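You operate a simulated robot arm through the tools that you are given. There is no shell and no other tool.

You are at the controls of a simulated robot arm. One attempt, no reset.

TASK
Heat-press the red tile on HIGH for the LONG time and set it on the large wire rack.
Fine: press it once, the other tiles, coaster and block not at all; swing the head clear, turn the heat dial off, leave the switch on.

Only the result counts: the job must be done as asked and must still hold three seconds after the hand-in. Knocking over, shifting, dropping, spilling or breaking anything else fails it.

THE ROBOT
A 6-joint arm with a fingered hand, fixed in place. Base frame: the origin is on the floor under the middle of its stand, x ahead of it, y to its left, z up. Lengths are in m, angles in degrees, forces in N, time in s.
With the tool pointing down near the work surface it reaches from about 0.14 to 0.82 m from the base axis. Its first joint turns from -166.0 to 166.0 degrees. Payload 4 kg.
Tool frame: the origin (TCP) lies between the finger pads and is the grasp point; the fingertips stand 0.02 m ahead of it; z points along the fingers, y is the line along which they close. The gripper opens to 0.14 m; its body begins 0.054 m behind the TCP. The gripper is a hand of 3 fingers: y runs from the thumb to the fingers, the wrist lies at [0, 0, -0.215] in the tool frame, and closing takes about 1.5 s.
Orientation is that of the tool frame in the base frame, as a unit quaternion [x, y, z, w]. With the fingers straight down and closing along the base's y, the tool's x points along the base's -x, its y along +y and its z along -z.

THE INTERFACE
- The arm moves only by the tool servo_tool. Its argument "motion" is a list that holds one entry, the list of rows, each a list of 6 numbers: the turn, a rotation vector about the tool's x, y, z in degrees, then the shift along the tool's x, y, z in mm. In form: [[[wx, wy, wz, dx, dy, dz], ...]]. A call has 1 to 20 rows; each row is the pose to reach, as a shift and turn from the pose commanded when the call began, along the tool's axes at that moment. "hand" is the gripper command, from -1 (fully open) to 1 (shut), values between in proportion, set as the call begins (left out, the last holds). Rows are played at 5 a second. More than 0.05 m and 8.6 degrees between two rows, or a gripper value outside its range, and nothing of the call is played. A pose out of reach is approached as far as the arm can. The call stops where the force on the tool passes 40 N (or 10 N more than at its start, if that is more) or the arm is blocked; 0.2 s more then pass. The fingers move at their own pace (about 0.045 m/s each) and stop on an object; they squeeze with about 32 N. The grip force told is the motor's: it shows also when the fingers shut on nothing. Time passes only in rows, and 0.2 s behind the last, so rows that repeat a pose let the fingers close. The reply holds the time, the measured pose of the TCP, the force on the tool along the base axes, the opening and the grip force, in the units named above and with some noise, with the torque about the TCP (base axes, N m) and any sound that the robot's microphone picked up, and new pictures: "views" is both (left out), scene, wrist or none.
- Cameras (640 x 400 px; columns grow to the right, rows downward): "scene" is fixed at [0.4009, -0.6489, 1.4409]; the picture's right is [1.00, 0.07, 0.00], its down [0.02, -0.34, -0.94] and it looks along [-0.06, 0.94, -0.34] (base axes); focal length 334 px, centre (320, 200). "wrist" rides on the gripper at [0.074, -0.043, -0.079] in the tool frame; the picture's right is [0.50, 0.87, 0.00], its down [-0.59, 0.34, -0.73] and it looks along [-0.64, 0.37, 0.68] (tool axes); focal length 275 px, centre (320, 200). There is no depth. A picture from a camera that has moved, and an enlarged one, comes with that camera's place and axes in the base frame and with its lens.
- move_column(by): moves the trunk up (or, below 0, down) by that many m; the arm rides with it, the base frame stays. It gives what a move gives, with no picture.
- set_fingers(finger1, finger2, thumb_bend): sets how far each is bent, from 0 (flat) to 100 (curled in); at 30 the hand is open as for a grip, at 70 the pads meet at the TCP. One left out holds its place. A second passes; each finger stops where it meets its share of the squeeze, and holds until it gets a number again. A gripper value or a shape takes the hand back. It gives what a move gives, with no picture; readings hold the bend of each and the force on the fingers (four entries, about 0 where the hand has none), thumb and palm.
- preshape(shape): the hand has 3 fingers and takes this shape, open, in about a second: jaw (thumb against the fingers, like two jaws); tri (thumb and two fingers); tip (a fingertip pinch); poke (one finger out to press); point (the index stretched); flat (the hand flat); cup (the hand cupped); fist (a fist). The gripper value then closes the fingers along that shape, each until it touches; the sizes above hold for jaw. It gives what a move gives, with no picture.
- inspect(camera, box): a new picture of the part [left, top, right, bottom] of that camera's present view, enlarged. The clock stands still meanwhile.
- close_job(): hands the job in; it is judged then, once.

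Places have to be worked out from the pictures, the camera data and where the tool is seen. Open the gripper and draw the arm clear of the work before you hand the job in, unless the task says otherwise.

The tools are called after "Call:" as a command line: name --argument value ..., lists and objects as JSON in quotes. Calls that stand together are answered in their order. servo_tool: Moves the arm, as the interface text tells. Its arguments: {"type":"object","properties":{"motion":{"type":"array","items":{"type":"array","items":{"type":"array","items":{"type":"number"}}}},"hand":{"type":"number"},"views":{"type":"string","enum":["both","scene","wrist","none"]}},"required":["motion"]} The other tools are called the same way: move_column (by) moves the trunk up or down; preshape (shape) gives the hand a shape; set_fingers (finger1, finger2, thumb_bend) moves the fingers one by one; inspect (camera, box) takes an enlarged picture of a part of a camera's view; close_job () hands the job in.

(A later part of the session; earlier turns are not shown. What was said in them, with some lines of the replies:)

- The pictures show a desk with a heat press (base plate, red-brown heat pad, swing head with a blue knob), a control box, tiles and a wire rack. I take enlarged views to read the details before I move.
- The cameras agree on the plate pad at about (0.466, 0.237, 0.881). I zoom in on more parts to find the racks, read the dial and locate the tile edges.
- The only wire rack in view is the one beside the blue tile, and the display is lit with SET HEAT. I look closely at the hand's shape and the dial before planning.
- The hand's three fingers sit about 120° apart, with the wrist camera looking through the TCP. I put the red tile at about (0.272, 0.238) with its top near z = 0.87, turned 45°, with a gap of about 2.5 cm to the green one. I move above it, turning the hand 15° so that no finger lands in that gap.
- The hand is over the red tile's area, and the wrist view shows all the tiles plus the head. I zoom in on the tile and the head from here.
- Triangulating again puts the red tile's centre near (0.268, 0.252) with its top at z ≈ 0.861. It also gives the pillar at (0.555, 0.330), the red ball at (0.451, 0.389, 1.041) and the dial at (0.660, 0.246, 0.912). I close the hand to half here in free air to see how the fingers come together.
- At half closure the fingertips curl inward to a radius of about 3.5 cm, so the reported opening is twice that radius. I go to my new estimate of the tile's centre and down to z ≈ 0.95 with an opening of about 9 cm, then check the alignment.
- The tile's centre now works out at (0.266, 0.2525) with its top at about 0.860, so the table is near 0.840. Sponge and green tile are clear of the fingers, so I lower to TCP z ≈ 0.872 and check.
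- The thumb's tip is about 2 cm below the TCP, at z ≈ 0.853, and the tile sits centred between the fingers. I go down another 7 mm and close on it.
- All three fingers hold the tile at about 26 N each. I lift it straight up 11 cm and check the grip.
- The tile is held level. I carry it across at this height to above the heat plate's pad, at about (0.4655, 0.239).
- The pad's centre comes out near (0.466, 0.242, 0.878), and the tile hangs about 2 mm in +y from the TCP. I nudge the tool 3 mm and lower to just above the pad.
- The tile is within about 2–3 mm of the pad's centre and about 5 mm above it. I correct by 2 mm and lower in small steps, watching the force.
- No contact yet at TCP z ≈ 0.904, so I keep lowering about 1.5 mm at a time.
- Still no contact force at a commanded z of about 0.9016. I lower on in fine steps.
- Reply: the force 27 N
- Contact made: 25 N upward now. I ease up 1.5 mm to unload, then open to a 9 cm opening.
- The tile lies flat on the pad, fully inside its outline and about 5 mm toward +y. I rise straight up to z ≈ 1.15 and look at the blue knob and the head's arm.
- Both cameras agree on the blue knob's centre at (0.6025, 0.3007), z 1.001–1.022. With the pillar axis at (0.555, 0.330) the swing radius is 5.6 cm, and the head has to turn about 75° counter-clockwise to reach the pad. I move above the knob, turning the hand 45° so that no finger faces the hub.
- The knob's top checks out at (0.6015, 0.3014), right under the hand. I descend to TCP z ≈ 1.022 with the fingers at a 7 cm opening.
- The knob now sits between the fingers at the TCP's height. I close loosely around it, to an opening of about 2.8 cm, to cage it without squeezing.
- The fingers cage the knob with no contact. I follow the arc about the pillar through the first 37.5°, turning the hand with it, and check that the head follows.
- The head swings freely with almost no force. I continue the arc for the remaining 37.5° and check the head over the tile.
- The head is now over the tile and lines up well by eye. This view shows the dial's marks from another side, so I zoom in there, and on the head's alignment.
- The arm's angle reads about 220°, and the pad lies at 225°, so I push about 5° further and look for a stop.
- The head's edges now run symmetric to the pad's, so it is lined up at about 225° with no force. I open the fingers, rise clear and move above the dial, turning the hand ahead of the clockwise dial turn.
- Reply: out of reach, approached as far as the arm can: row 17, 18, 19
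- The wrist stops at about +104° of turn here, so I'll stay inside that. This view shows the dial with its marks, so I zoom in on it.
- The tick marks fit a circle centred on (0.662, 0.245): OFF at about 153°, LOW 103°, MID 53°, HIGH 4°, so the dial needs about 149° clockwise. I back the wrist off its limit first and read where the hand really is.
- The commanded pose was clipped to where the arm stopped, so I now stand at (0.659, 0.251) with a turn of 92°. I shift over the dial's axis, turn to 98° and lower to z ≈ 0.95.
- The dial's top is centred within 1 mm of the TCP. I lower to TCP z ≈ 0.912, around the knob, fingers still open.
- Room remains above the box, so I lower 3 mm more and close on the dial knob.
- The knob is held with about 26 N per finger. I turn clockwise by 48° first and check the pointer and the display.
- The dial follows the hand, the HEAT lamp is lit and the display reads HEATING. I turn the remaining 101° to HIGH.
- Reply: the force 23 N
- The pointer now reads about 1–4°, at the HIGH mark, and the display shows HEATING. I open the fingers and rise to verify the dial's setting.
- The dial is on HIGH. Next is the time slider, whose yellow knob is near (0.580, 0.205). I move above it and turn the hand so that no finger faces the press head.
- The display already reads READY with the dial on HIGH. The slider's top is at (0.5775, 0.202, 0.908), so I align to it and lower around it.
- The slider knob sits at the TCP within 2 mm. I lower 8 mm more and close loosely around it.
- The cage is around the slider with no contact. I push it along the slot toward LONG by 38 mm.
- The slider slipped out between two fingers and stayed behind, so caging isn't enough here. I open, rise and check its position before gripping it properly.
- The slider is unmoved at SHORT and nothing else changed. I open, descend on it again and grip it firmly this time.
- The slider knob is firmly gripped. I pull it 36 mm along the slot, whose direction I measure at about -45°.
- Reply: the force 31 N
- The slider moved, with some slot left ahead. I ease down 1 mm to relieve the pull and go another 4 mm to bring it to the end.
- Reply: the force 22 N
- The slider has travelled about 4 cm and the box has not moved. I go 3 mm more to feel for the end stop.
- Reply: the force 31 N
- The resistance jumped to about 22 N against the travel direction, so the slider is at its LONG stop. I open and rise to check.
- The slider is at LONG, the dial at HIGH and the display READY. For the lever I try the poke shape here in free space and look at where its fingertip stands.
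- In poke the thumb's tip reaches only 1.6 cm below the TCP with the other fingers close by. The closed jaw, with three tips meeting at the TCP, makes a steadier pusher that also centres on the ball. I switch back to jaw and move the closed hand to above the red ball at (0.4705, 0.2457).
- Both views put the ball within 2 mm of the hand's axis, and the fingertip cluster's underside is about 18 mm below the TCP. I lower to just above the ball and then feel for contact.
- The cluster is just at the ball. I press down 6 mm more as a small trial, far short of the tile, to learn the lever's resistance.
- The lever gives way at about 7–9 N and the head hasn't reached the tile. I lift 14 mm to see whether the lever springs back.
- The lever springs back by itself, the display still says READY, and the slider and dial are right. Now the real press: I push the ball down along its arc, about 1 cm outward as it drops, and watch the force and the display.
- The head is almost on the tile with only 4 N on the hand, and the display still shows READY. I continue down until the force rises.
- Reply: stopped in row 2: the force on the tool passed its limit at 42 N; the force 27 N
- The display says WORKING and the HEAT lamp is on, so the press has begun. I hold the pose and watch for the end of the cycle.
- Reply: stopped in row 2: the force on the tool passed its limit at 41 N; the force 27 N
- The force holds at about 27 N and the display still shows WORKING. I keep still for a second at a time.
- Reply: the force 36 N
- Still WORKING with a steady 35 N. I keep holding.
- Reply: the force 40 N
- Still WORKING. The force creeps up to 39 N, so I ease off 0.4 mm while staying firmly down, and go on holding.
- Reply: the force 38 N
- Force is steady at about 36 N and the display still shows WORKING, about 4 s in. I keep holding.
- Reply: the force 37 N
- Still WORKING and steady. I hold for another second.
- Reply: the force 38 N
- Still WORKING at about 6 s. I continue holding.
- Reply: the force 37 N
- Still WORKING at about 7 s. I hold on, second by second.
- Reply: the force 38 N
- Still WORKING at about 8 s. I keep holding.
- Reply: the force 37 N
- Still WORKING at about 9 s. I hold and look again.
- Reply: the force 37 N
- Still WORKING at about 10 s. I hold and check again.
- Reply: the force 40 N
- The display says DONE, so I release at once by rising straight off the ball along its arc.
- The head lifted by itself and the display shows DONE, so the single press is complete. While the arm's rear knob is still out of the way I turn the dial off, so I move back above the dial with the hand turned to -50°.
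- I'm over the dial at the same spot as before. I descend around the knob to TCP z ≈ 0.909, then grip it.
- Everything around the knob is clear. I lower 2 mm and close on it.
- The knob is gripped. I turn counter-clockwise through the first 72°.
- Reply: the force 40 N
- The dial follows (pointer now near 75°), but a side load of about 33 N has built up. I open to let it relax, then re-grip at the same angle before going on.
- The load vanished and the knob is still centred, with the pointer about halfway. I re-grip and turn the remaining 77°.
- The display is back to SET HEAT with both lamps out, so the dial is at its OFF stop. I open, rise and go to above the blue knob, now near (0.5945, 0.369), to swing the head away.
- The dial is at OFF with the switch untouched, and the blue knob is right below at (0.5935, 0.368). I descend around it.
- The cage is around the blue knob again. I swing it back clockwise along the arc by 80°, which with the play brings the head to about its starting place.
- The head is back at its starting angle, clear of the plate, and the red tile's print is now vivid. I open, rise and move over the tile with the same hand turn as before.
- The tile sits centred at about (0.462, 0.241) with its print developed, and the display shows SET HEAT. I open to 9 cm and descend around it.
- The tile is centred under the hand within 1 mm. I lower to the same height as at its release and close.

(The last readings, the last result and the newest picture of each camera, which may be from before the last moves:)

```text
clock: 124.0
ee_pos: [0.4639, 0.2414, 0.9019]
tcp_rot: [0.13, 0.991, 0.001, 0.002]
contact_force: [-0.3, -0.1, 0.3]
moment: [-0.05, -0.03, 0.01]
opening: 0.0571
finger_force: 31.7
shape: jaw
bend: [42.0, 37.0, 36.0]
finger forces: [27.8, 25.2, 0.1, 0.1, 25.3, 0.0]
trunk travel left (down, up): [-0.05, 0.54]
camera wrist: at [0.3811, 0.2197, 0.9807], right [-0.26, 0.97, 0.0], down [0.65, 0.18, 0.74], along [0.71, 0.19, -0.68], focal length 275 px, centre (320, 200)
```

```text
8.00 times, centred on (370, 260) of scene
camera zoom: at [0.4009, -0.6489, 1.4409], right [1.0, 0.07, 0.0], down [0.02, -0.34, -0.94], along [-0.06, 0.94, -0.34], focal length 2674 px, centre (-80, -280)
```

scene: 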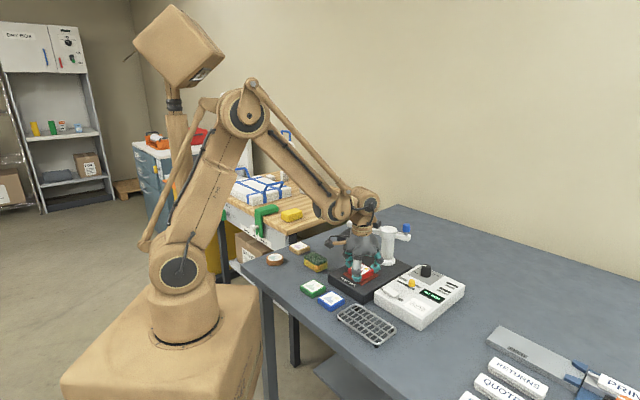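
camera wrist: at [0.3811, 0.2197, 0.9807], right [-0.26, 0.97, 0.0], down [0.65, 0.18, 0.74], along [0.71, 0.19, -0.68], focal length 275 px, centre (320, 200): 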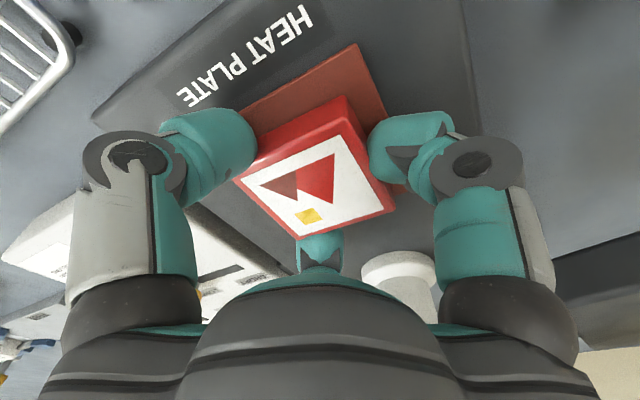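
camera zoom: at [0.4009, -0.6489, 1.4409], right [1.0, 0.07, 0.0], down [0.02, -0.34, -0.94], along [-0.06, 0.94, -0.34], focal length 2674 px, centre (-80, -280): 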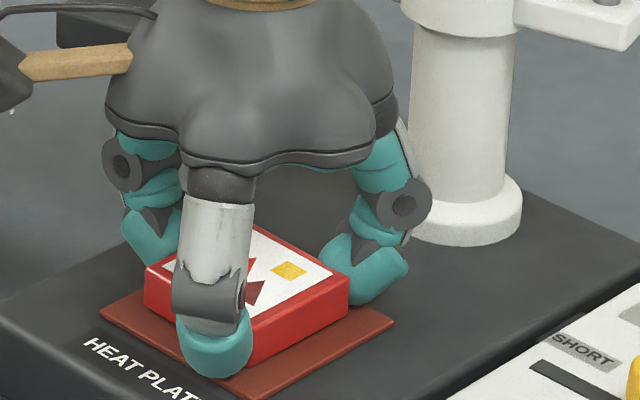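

The tile is held again at about 26 N per finger. I lift it 11 cm and carry it over to above the wire rack near (0.4715, 0.038).

Call:
servo_tool --motion '[[[0, 0, 0, 0, 0, -4], [0, 0, 0, 0, 0, -15], [0, 0, 0, 0, 0, -45], [0, 0, 0, 0, 0, -85], [0, 0, 0, 0, 0, -120], [0, 0, 0, -6, -20, -130], [0, 0, 0, -15, -50, -130], [0, 0, 0, -26, -85, -130], [0, 0, 0, -37, -120, -130], [0, 0, 0, -48, -155, -130], [0, 0, 0, -56, -182, -130], [0, 0, 0, -60.1, -194.9, -130], [0, 0, 0, -60.1, -194.9, -130], [0, 0, 0, -60.1, -194.9, -130]]]' --hand 1

Call:
inspect --camera "wrist" --box '[180, 0, 460, 180]'

Call:
inspect --camera "scene" --box '[310, 240, 430, 360]'

```text
clock: 127.0
ee_pos: [0.4715, 0.0364, 1.0324]
tcp_rot: [0.13, 0.991, 0.001, 0.002]
contact_force: [0.5, 0.2, -0.8]
moment: [-0.02, 0.04, 0.0]
opening: 0.0569
finger_force: 32.2
shape: jaw
bend: [42.0, 37.0, 36.0]
finger forces: [27.5, 25.5, 0.0, 0.1, 25.4, 0.0]
trunk travel left (down, up): [-0.05, 0.54]
camera wrist: at [0.3884, 0.0144, 1.1107], right [-0.26, 0.97, 0.0], down [0.65, 0.18, 0.74], along [0.71, 0.19, -0.68], focal length 275 px, centre (320, 200)
```

scene: 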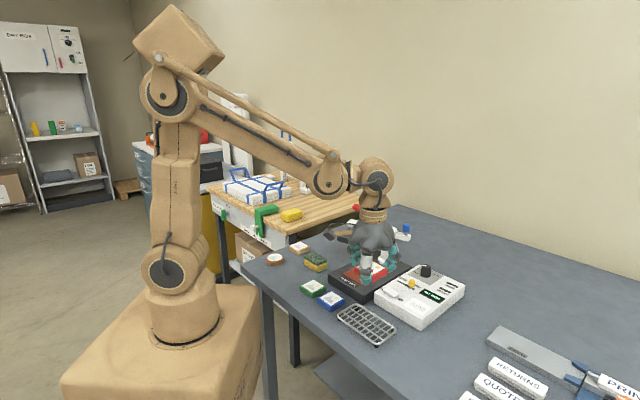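
wrist: 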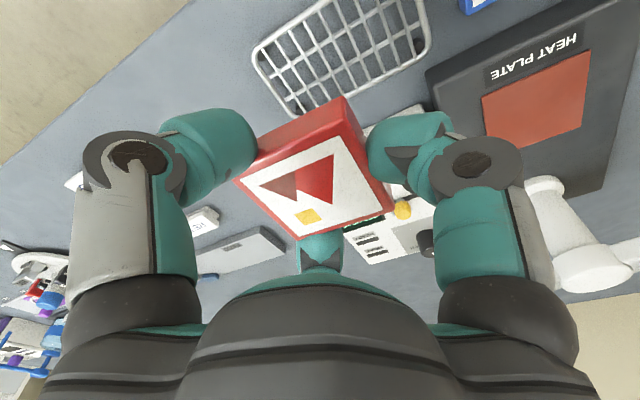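

```text
2.22 times, centred on (320, 90) of wrist
camera zoom: at [0.3884, 0.0144, 1.1107], right [-0.26, 0.97, 0.0], down [0.65, 0.18, 0.74], along [0.71, 0.19, -0.68], focal length 612 px, centre (320, 444)
```

zoom: 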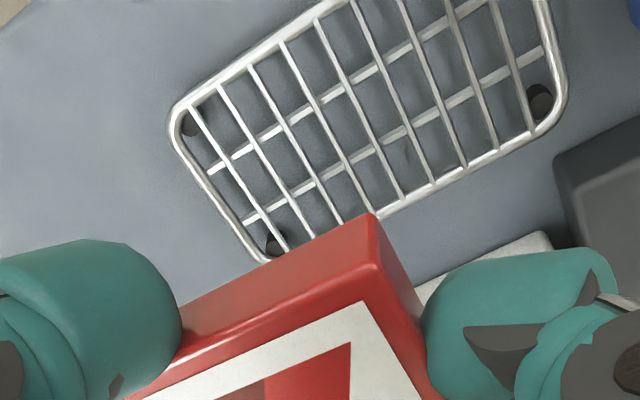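

```text
3.33 times, centred on (370, 300) of scene
camera zoom: at [0.4009, -0.6489, 1.4409], right [1.0, 0.07, 0.0], down [0.02, -0.34, -0.94], along [-0.06, 0.94, -0.34], focal length 1114 px, centre (153, -133)
```

zoom: 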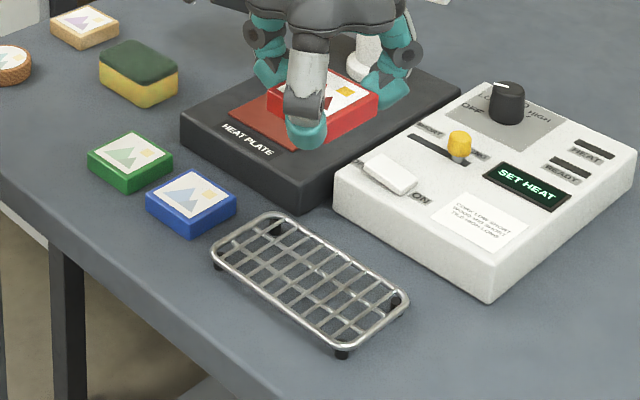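

From both cameras the rack's centre is near (0.471, 0.054) with its top at about z = 0.855, about 16 mm further in +y than I stand. I shift there and lower to z ≈ 0.92 for a closer check.

Call:
servo_tool --motion '[[[0, 0, 0, 3.7, 15.6, 0], [0, 0, 0, 3.7, 15.6, 40], [0, 0, 0, 3.7, 15.6, 80], [0, 0, 0, 3.7, 15.6, 105], [0, 0, 0, 3.7, 15.6, 112], [0, 0, 0, 3.7, 15.6, 112]]]' --hand 1

Call:
inspect --camera "wrist" --box '[160, 20, 480, 220]'

Call:
inspect --camera "scene" --box '[320, 260, 420, 350]'

```text
clock: 128.4
ee_pos: [0.4709, 0.055, 0.919]
tcp_rot: [0.131, 0.991, 0.001, 0.002]
contact_force: [-0.2, 0.1, -1.6]
moment: [0.02, 0.01, 0.0]
opening: 0.057
finger_force: 32.4
shape: jaw
bend: [42.0, 37.0, 36.0]
finger forces: [27.4, 25.4, 0.0, 0.1, 25.3, 0.1]
trunk travel left (down, up): [-0.05, 0.54]
camera wrist: at [0.3883, 0.0318, 0.998], right [-0.26, 0.97, 0.0], down [0.65, 0.18, 0.74], along [0.71, 0.19, -0.68], focal length 275 px, centre (320, 200)
```

scene: 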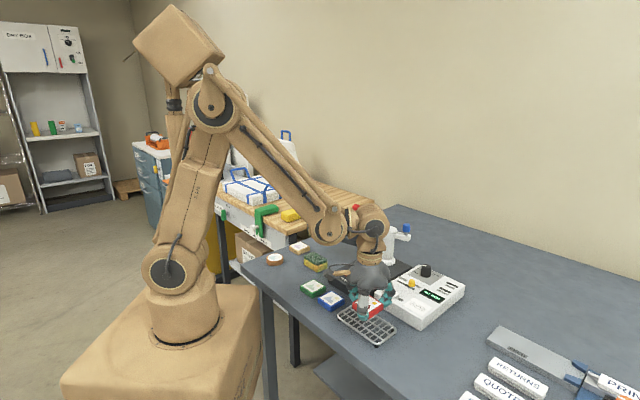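
wrist: 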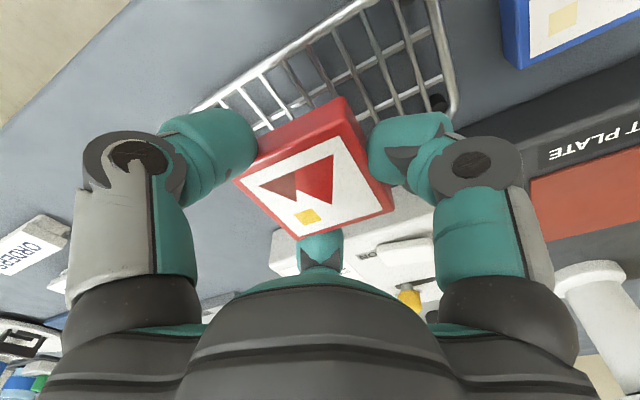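

```text
2.00 times, centred on (320, 120) of wrist
camera zoom: at [0.3883, 0.0318, 0.998], right [-0.26, 0.97, 0.0], down [0.65, 0.18, 0.74], along [0.71, 0.19, -0.68], focal length 551 px, centre (320, 360)
```

zoom: 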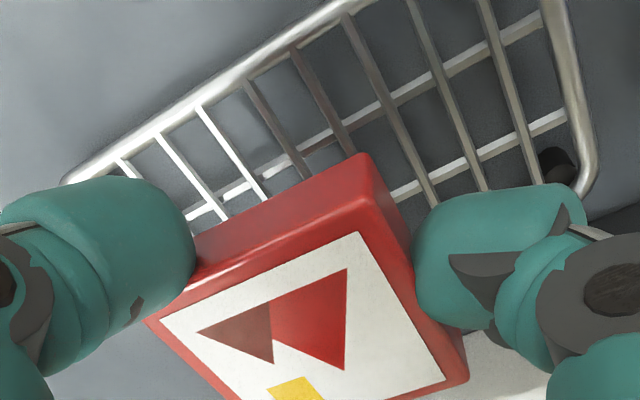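

```text
4.44 times, centred on (370, 305) of scene
camera zoom: at [0.4009, -0.6489, 1.4409], right [1.0, 0.07, 0.0], down [0.02, -0.34, -0.94], along [-0.06, 0.94, -0.34], focal length 1485 px, centre (98, -267)
```

zoom: 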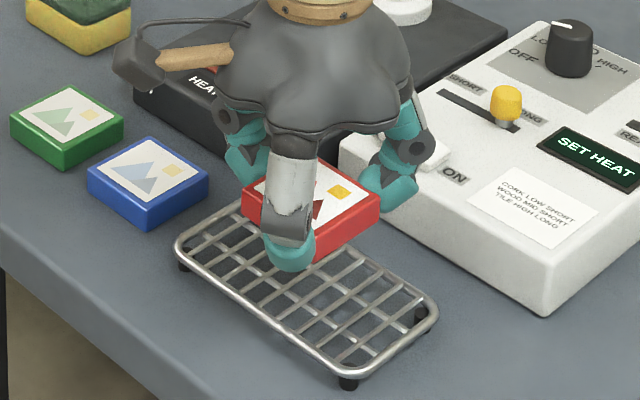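

The rack's centre refines to (0.470, 0.053), and the tile is within 3 mm of that. I correct 2 mm and lower to just above the wires.

Call:
servo_tool --motion '[[[0, 0, 0, -0.5, -1.9, 12], [0, 0, 0, -0.5, -1.9, 22], [0, 0, 0, -0.5, -1.9, 29], [0, 0, 0, -0.5, -1.9, 29]]]' --hand 1 --views "none"

Call:
servo_tool --motion '[[[0, 0, 0, 0, 0, 1], [0, 0, 0, 0, 0, 2], [0, 0, 0, 0, 0, 2]]]' --hand 1

Call:
inspect --camera "scene" --box '[330, 280, 410, 350]'

```text
clock: 129.4
ee_pos: [0.4734, 0.0523, 0.8881]
tcp_rot: [0.131, 0.991, 0.001, 0.002]
contact_force: [0.1, -0.1, -0.9]
moment: [-0.02, 0.01, -0.01]
opening: 0.0566
finger_force: 32.0
shape: jaw
bend: [42.0, 37.0, 36.0]
finger forces: [27.3, 25.5, 0.0, 0.1, 25.3, 0.1]
trunk travel left (down, up): [-0.05, 0.54]
```

```text
clock: 130.2
ee_pos: [0.4746, 0.0532, 0.8868]
tcp_rot: [0.13, 0.991, 0.001, 0.002]
contact_force: [-0.1, 0.4, -0.1]
moment: [0.05, 0.01, 0.0]
opening: 0.0567
finger_force: 32.4
shape: jaw
bend: [42.0, 37.0, 36.0]
finger forces: [27.3, 25.5, 0.1, 0.0, 25.3, 0.0]
trunk travel left (down, up): [-0.05, 0.54]
camera wrist: at [0.3897, 0.0305, 0.9664], right [-0.26, 0.97, 0.0], down [0.65, 0.18, 0.74], along [0.71, 0.19, -0.68], focal length 275 px, centre (320, 200)
```

scene: 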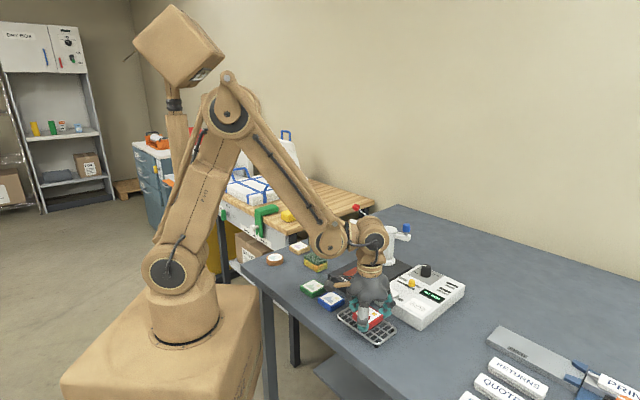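
wrist: 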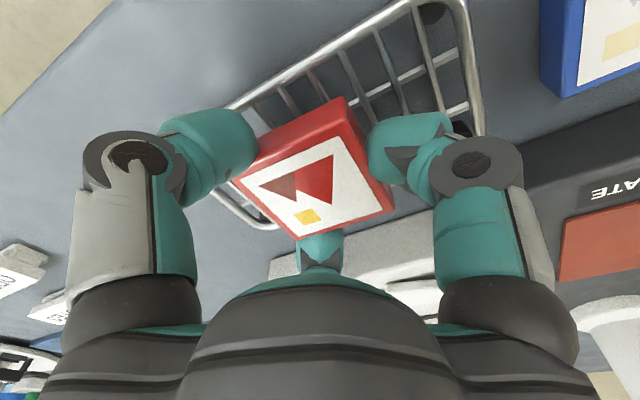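

```text
5.71 times, centred on (370, 315) of scene
camera zoom: at [0.4009, -0.6489, 1.4409], right [1.0, 0.07, 0.0], down [0.02, -0.34, -0.94], along [-0.06, 0.94, -0.34], focal length 1910 px, centre (34, -457)
```

zoom: 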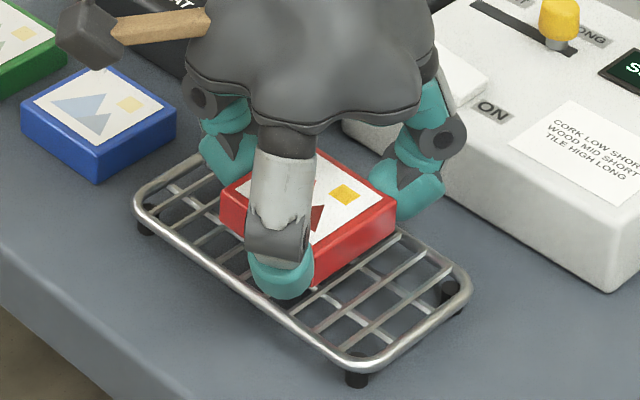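

No contact yet at z ≈ 0.887. I correct 2 mm in x and keep lowering in small steps.

Call:
servo_tool --motion '[[[0, 0, 0, 0.8, -0.7, 1], [0, 0, 0, 1.7, -1.5, 2.5], [0, 0, 0, 1.7, -1.5, 2.5]]]' --hand 1 --views "none"

Call:
servo_tool --motion '[[[0, 0, 0, 0, 0, 1], [0, 0, 0, 0, 0, 2], [0, 0, 0, 0, 0, 2]]]' --hand 1 --views "none"

Call:
inspect --camera "scene" --box '[330, 280, 410, 350]'

```text
clock: 131.0
ee_pos: [0.4711, 0.0519, 0.8866]
tcp_rot: [0.131, 0.991, 0.001, 0.002]
contact_force: [-1.1, -0.5, -2.1]
moment: [-0.02, 0.03, 0.03]
opening: 0.0567
finger_force: 32.1
shape: jaw
bend: [42.0, 37.0, 36.0]
finger forces: [27.3, 25.5, 0.1, 0.1, 25.1, 0.0]
trunk travel left (down, up): [-0.05, 0.54]
```

```text
clock: 131.8
ee_pos: [0.4719, 0.0509, 0.8831]
tcp_rot: [0.13, 0.991, 0.0, 0.002]
contact_force: [0.4, 0.0, -1.6]
moment: [-0.01, -0.02, 0.03]
opening: 0.0567
finger_force: 32.1
shape: jaw
bend: [42.0, 37.0, 36.0]
finger forces: [27.3, 25.5, 0.1, 0.0, 25.2, 0.1]
trunk travel left (down, up): [-0.05, 0.54]
```

```text
5.71 times, centred on (370, 315) of scene
camera zoom: at [0.4009, -0.6489, 1.4409], right [1.0, 0.07, 0.0], down [0.02, -0.34, -0.94], along [-0.06, 0.94, -0.34], focal length 1910 px, centre (34, -457)
```

zoom: 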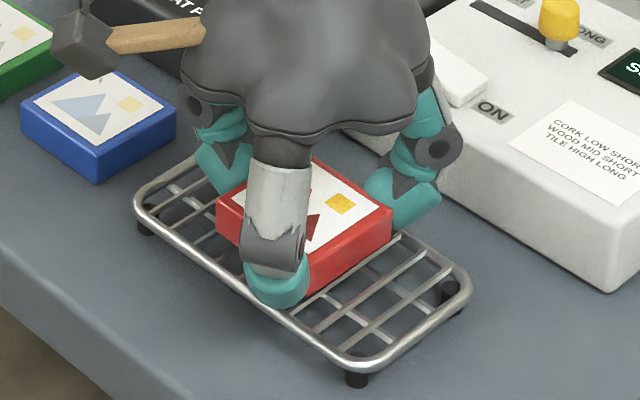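

The tile looks centred on the rack and about 3 mm above it. I continue down.

Call:
servo_tool --motion '[[[0, 0, 0, 0, 0, 0.8], [0, 0, 0, 0, 0, 1.5], [0, 0, 0, 0, 0, 1.5]]]' --hand 1 --views "none"

Call:
servo_tool --motion '[[[0, 0, 0, 0, 0, 0.8], [0, 0, 0, 0, 0, 1.5], [0, 0, 0, 0, 0, 1.5]]]' --hand 1 --views "none"

```text
clock: 132.6
ee_pos: [0.4712, 0.0521, 0.8824]
tcp_rot: [0.131, 0.991, 0.0, 0.002]
contact_force: [0.0, -0.3, -1.5]
moment: [0.01, 0.01, 0.02]
opening: 0.0568
finger_force: 32.1
shape: jaw
bend: [42.0, 37.0, 36.0]
finger forces: [27.4, 25.5, 0.0, 0.0, 25.2, 0.0]
trunk travel left (down, up): [-0.05, 0.54]
```

```text
clock: 133.4
ee_pos: [0.4723, 0.0524, 0.8803]
tcp_rot: [0.131, 0.991, 0.0, 0.002]
contact_force: [-0.4, -0.6, -1.3]
moment: [0.03, 0.0, 0.02]
opening: 0.0568
finger_force: 32.1
shape: jaw
bend: [42.0, 37.0, 36.0]
finger forces: [27.3, 25.4, 0.0, 0.1, 25.3, 0.1]
trunk travel left (down, up): [-0.05, 0.54]
```

Still free at z ≈ 0.880, so I lower further in 1 mm steps.

Call:
servo_tool --motion '[[[0, 0, 0, 0, 0, 0.6], [0, 0, 0, 0, 0, 1.2], [0, 0, 0, 0, 0, 1.2]]]' --hand 1 --views "none"

Call:
servo_tool --motion '[[[0, 0, 0, 0, 0, 0.6], [0, 0, 0, 0, 0, 1.2], [0, 0, 0, 0, 0, 1.2]]]' --hand 1 --views "none"

Call:
inspect --camera "scene" --box '[335, 290, 405, 345]'

```text
clock: 134.2
ee_pos: [0.4713, 0.0507, 0.8773]
tcp_rot: [0.131, 0.991, 0.001, 0.003]
contact_force: [1.3, 1.1, 4.7]
moment: [-0.2, -0.09, 0.09]
opening: 0.0569
finger_force: 31.7
shape: jaw
bend: [42.0, 37.0, 36.0]
finger forces: [27.2, 26.8, 0.0, 0.1, 26.4, 0.0]
trunk travel left (down, up): [-0.05, 0.54]
```

```text
clock: 135.0
ee_pos: [0.4721, 0.0501, 0.8785]
tcp_rot: [0.131, 0.991, 0.001, 0.001]
contact_force: [2.7, -1.8, 10.1]
moment: [-0.31, -0.17, 0.08]
opening: 0.057
finger_force: 32.0
shape: jaw
bend: [42.0, 37.0, 36.0]
finger forces: [27.2, 28.1, 0.1, 0.0, 27.4, 0.0]
trunk travel left (down, up): [-0.05, 0.54]
```

```text
7.27 times, centred on (370, 318) of scene
camera zoom: at [0.4009, -0.6489, 1.4409], right [1.0, 0.07, 0.0], down [0.02, -0.34, -0.94], along [-0.06, 0.94, -0.34], focal length 2431 px, centre (-44, -654)
```

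zoom: 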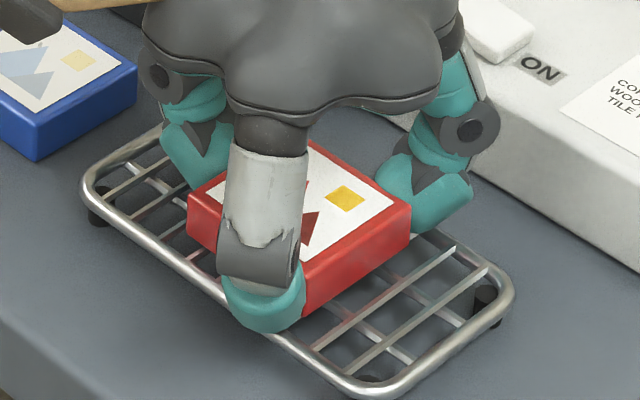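

Contact at 10 N: the tile rests on the wires. I ease up 0.8 mm and open slightly, to about 7.7 cm.

Call:
servo_tool --motion '[[[0, 0, 0, 0, 0, -0.8], [0, 0, 0, 0, 0, -0.8]]]' --hand 1 --views "none"

Call:
servo_tool --motion '[[[0, 0, 0, 0, 0, 0], [0, 0, 0, 0, 0, 0], [0, 0, 0, 0, 0, 0], [0, 0, 0, 0, 0, 0]]]' --hand -0.1

Call:
inspect --camera "scene" --box '[335, 290, 405, 345]'

```text
clock: 135.6
ee_pos: [0.4725, 0.0504, 0.8777]
tcp_rot: [0.131, 0.991, 0.001, 0.002]
contact_force: [1.7, 0.1, 7.0]
moment: [-0.27, -0.1, 0.08]
opening: 0.0568
finger_force: 32.1
shape: jaw
bend: [42.0, 37.0, 36.0]
finger forces: [27.7, 28.4, 0.0, 0.1, 27.4, 0.1]
trunk travel left (down, up): [-0.05, 0.54]
```

```text
clock: 136.6
ee_pos: [0.471, 0.0513, 0.8777]
tcp_rot: [0.131, 0.991, 0.002, 0.003]
contact_force: [0.8, 0.1, 0.6]
moment: [0.0, 0.02, -0.05]
opening: 0.0764
finger_force: 0.0
shape: jaw
bend: [32.0, 32.0, 31.0]
finger forces: [0.0, 0.0, 0.0, 0.1, 0.0, 0.0]
trunk travel left (down, up): [-0.05, 0.54]
camera wrist: at [0.3881, 0.0282, 0.9572], right [-0.26, 0.97, 0.0], down [0.65, 0.18, 0.74], along [0.71, 0.19, -0.68], focal length 275 px, centre (320, 200)
```

scene: 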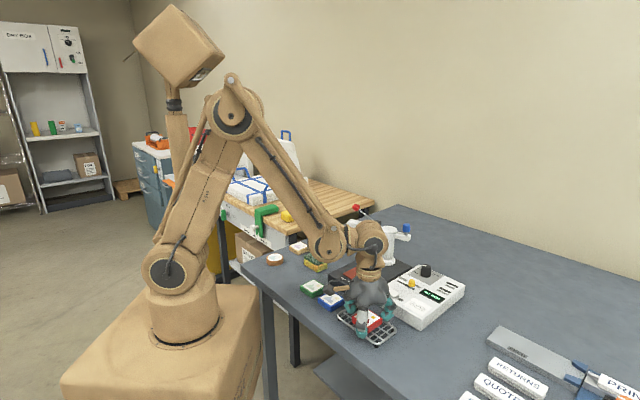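
wrist: 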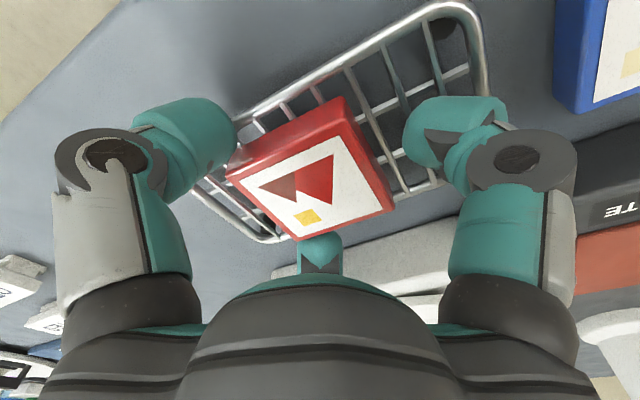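

```text
7.27 times, centred on (370, 318) of scene
camera zoom: at [0.4009, -0.6489, 1.4409], right [1.0, 0.07, 0.0], down [0.02, -0.34, -0.94], along [-0.06, 0.94, -0.34], focal length 2431 px, centre (-44, -654)
```

zoom: 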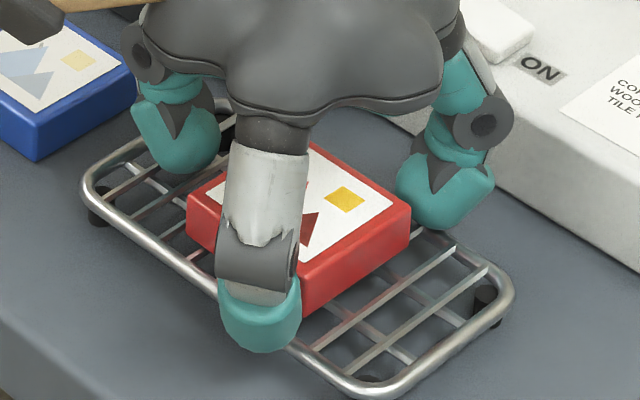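

The tile is free, lying flat inside the rack's outline, with no force on the fingers. I rise straight up.

Call:
servo_tool --motion '[[[0, 0, 0, 0, 0, -5], [0, 0, 0, 0, 0, -15], [0, 0, 0, 0, 0, -35], [0, 0, 0, 0, 0, -70], [0, 0, 0, 0, 0, -110], [0, 0, 0, 0, 0, -155], [0, 0, 0, 0, 0, -200], [0, 0, 0, 0, 0, -240], [0, 0, 0, 0, 0, -240]]]' --hand -0.1

Call:
inspect --camera "scene" --box '[320, 270, 430, 360]'

Call:
inspect --camera "scene" --box '[240, 190, 480, 350]'

```text
clock: 138.6
ee_pos: [0.4659, 0.052, 1.1215]
tcp_rot: [0.131, 0.991, 0.0, 0.002]
contact_force: [-0.8, -0.2, -0.4]
moment: [0.0, 0.02, 0.02]
opening: 0.0769
finger_force: 0.0
shape: jaw
bend: [32.0, 32.0, 31.0]
finger forces: [0.0, 0.1, 0.0, 0.0, 0.1, 0.1]
trunk travel left (down, up): [-0.05, 0.54]
camera wrist: at [0.3832, 0.0295, 1.2011], right [-0.26, 0.97, 0.0], down [0.65, 0.18, 0.74], along [0.71, 0.19, -0.68], focal length 275 px, centre (320, 200)
```

scene: 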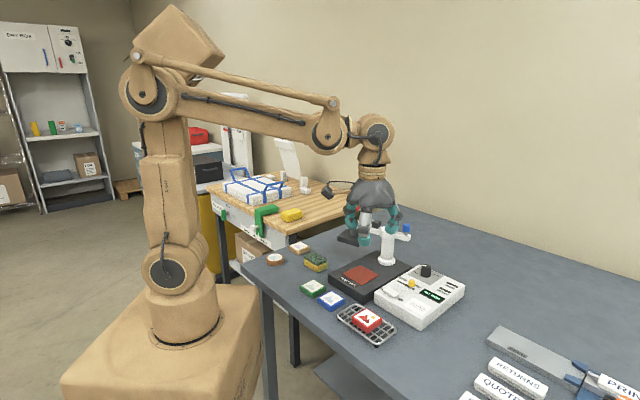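
wrist: 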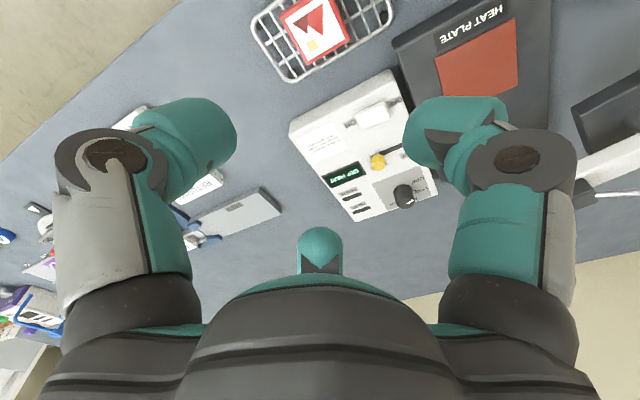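

```text
4.44 times, centred on (375, 315) of scene
camera zoom: at [0.4009, -0.6489, 1.4409], right [1.0, 0.07, 0.0], down [0.02, -0.34, -0.94], along [-0.06, 0.94, -0.34], focal length 1485 px, centre (76, -311)
```

zoom: 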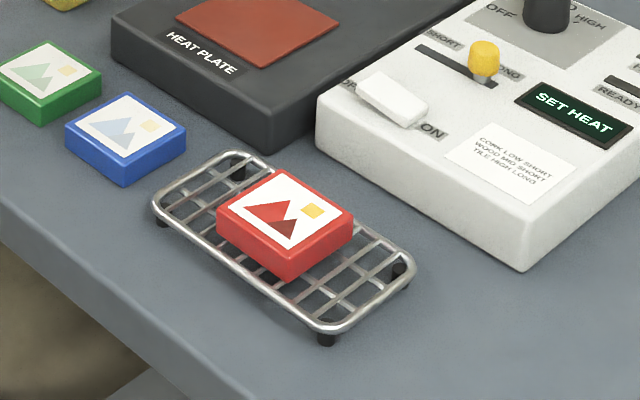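

```text
2.50 times, centred on (360, 270) of scene
camera zoom: at [0.4009, -0.6489, 1.4409], right [1.0, 0.07, 0.0], down [0.02, -0.34, -0.94], along [-0.06, 0.94, -0.34], focal length 836 px, centre (220, 25)
```

zoom: 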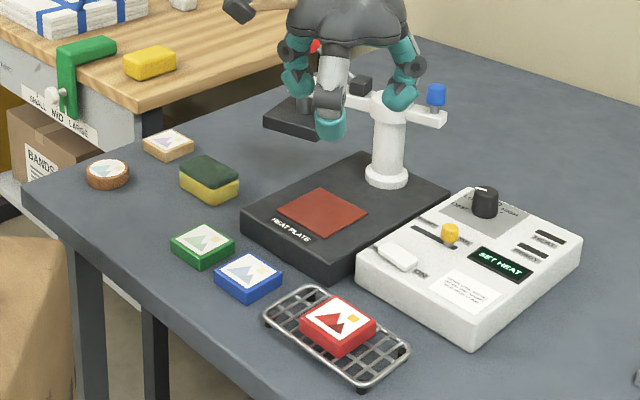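

The red tile lies centred on the wire rack, the rack and all the other tiles are where they were, the head is clear, the display shows SET HEAT and the switch is on. I open the hand fully and draw the arm up to its starting place.

Call:
servo_tool --motion '[[[0, 0, -3, 4, 8, -30], [0, 0, -6, 8, 16, -60], [0, 0, -9, 12, 24, -90], [0, 0, -12, 16, 32, -115], [0, 0, -15, 19.6, 39.8, -130], [0, 0, -15, 19.6, 39.8, -130], [0, 0, -15, 19.6, 39.8, -130]]]' --hand -1

Call:
inspect --camera "scene" --box '[240, 190, 480, 350]'

Call:
inspect --camera "scene" --box '[330, 195, 420, 275]'

Call:
inspect --camera "scene" --box '[370, 250, 470, 330]'

```text
clock: 140.2
ee_pos: [0.4595, 0.0953, 1.2493]
tcp_rot: [-0.001, 1.0, 0.0, 0.002]
contact_force: [0.0, 0.2, 1.1]
moment: [0.01, -0.01, 0.0]
opening: 0.1396
finger_force: 0.1
shape: jaw
bend: [30.0, 30.0, 30.0]
finger forces: [0.1, 0.0, 0.0, 0.1, 0.0, 0.1]
trunk travel left (down, up): [-0.05, 0.54]
camera wrist: at [0.3849, 0.052, 1.3282], right [-0.5, 0.87, 0.0], down [0.59, 0.34, 0.74], along [0.64, 0.37, -0.68], focal length 275 px, centre (320, 200)
```

scene: 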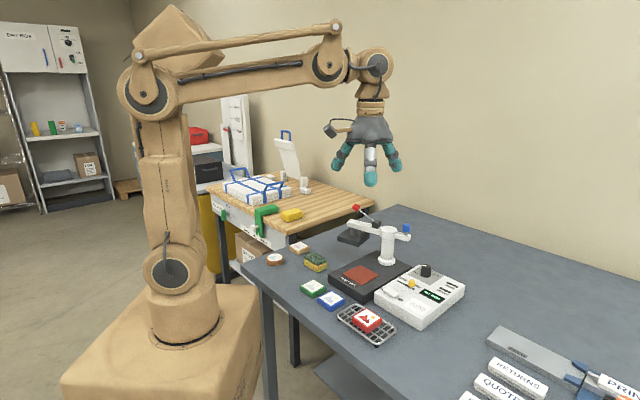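
wrist: 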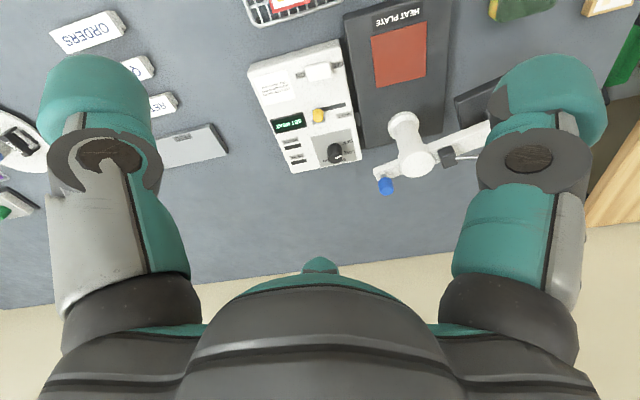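

```text
2.50 times, centred on (360, 270) of scene
camera zoom: at [0.4009, -0.6489, 1.4409], right [1.0, 0.07, 0.0], down [0.02, -0.34, -0.94], along [-0.06, 0.94, -0.34], focal length 836 px, centre (220, 25)
```

zoom: 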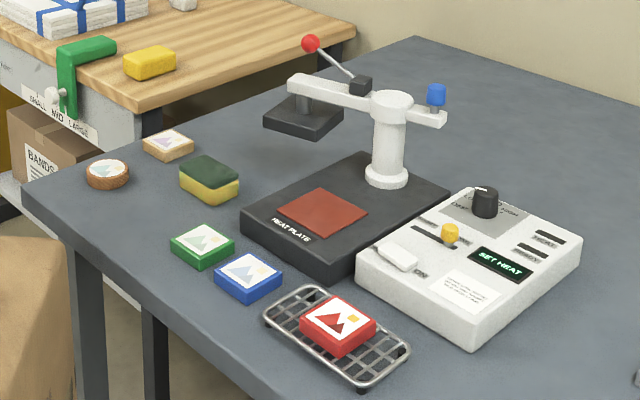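

```text
5.00 times, centred on (375, 235) of scene
camera zoom: at [0.4009, -0.6489, 1.4409], right [1.0, 0.07, 0.0], down [0.02, -0.34, -0.94], along [-0.06, 0.94, -0.34], focal length 1671 px, centre (45, 25)
```

zoom: 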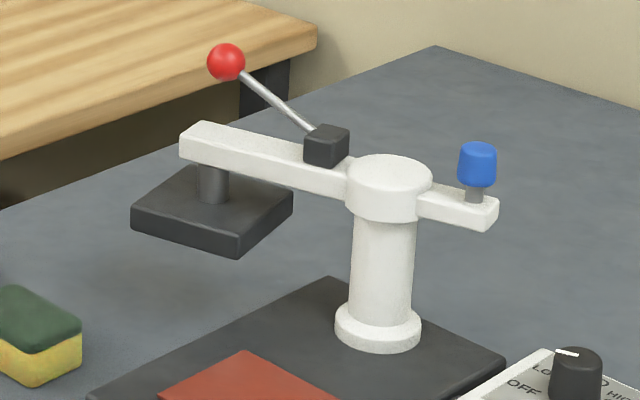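

```text
5.00 times, centred on (420, 290) of scene
camera zoom: at [0.4009, -0.6489, 1.4409], right [1.0, 0.07, 0.0], down [0.02, -0.34, -0.94], along [-0.06, 0.94, -0.34], focal length 1671 px, centre (-180, -250)
```

zoom: 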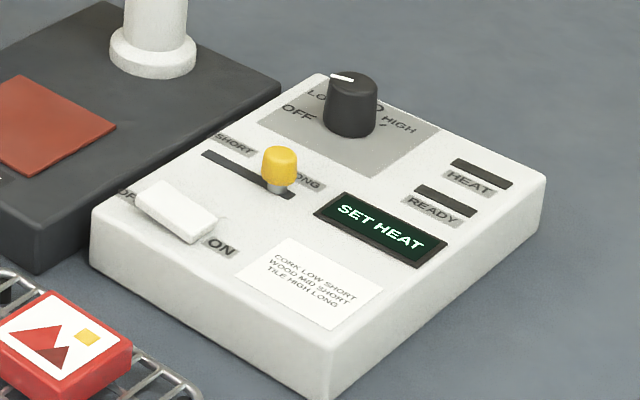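

Everything matches the request. The pressed red tile lies on the wire rack, the head is back at its starting angle and clear of the plate, and the dial points to OFF. The switch is still on, the other pieces are undisturbed and the arm is clear with the hand open, so I hand the job in.

Call:
close_job

```text
The job is handed in.
```

I pressed the red tile once, with the dial on HIGH and the slider on LONG, and set it on the wire rack. I've handed the job in; no verdict has come back.

- **Press:** I held the lever down until the display changed from WORKING to DONE, about 10 s. Before that I nudged the lever briefly to test its spring. The head stayed well above the tile and the display stayed at READY.
- **Machine:** the head is swung back to where it started, clear of the plate. The heat dial is off (the display reads SET HEAT with both lamps out), and I never touched the switch. The time slider is still at LONG.
- **Rack:** this was the only wire rack I could see, so I took it as the large one. The tile lies near its centre, and the rack itself did not move.
- **Everything else:** the other tiles, coaster and block were not pressed. In the last pictures nothing else looked moved.
- **Arm:** the hand is open and the arm is back at about its starting pose.
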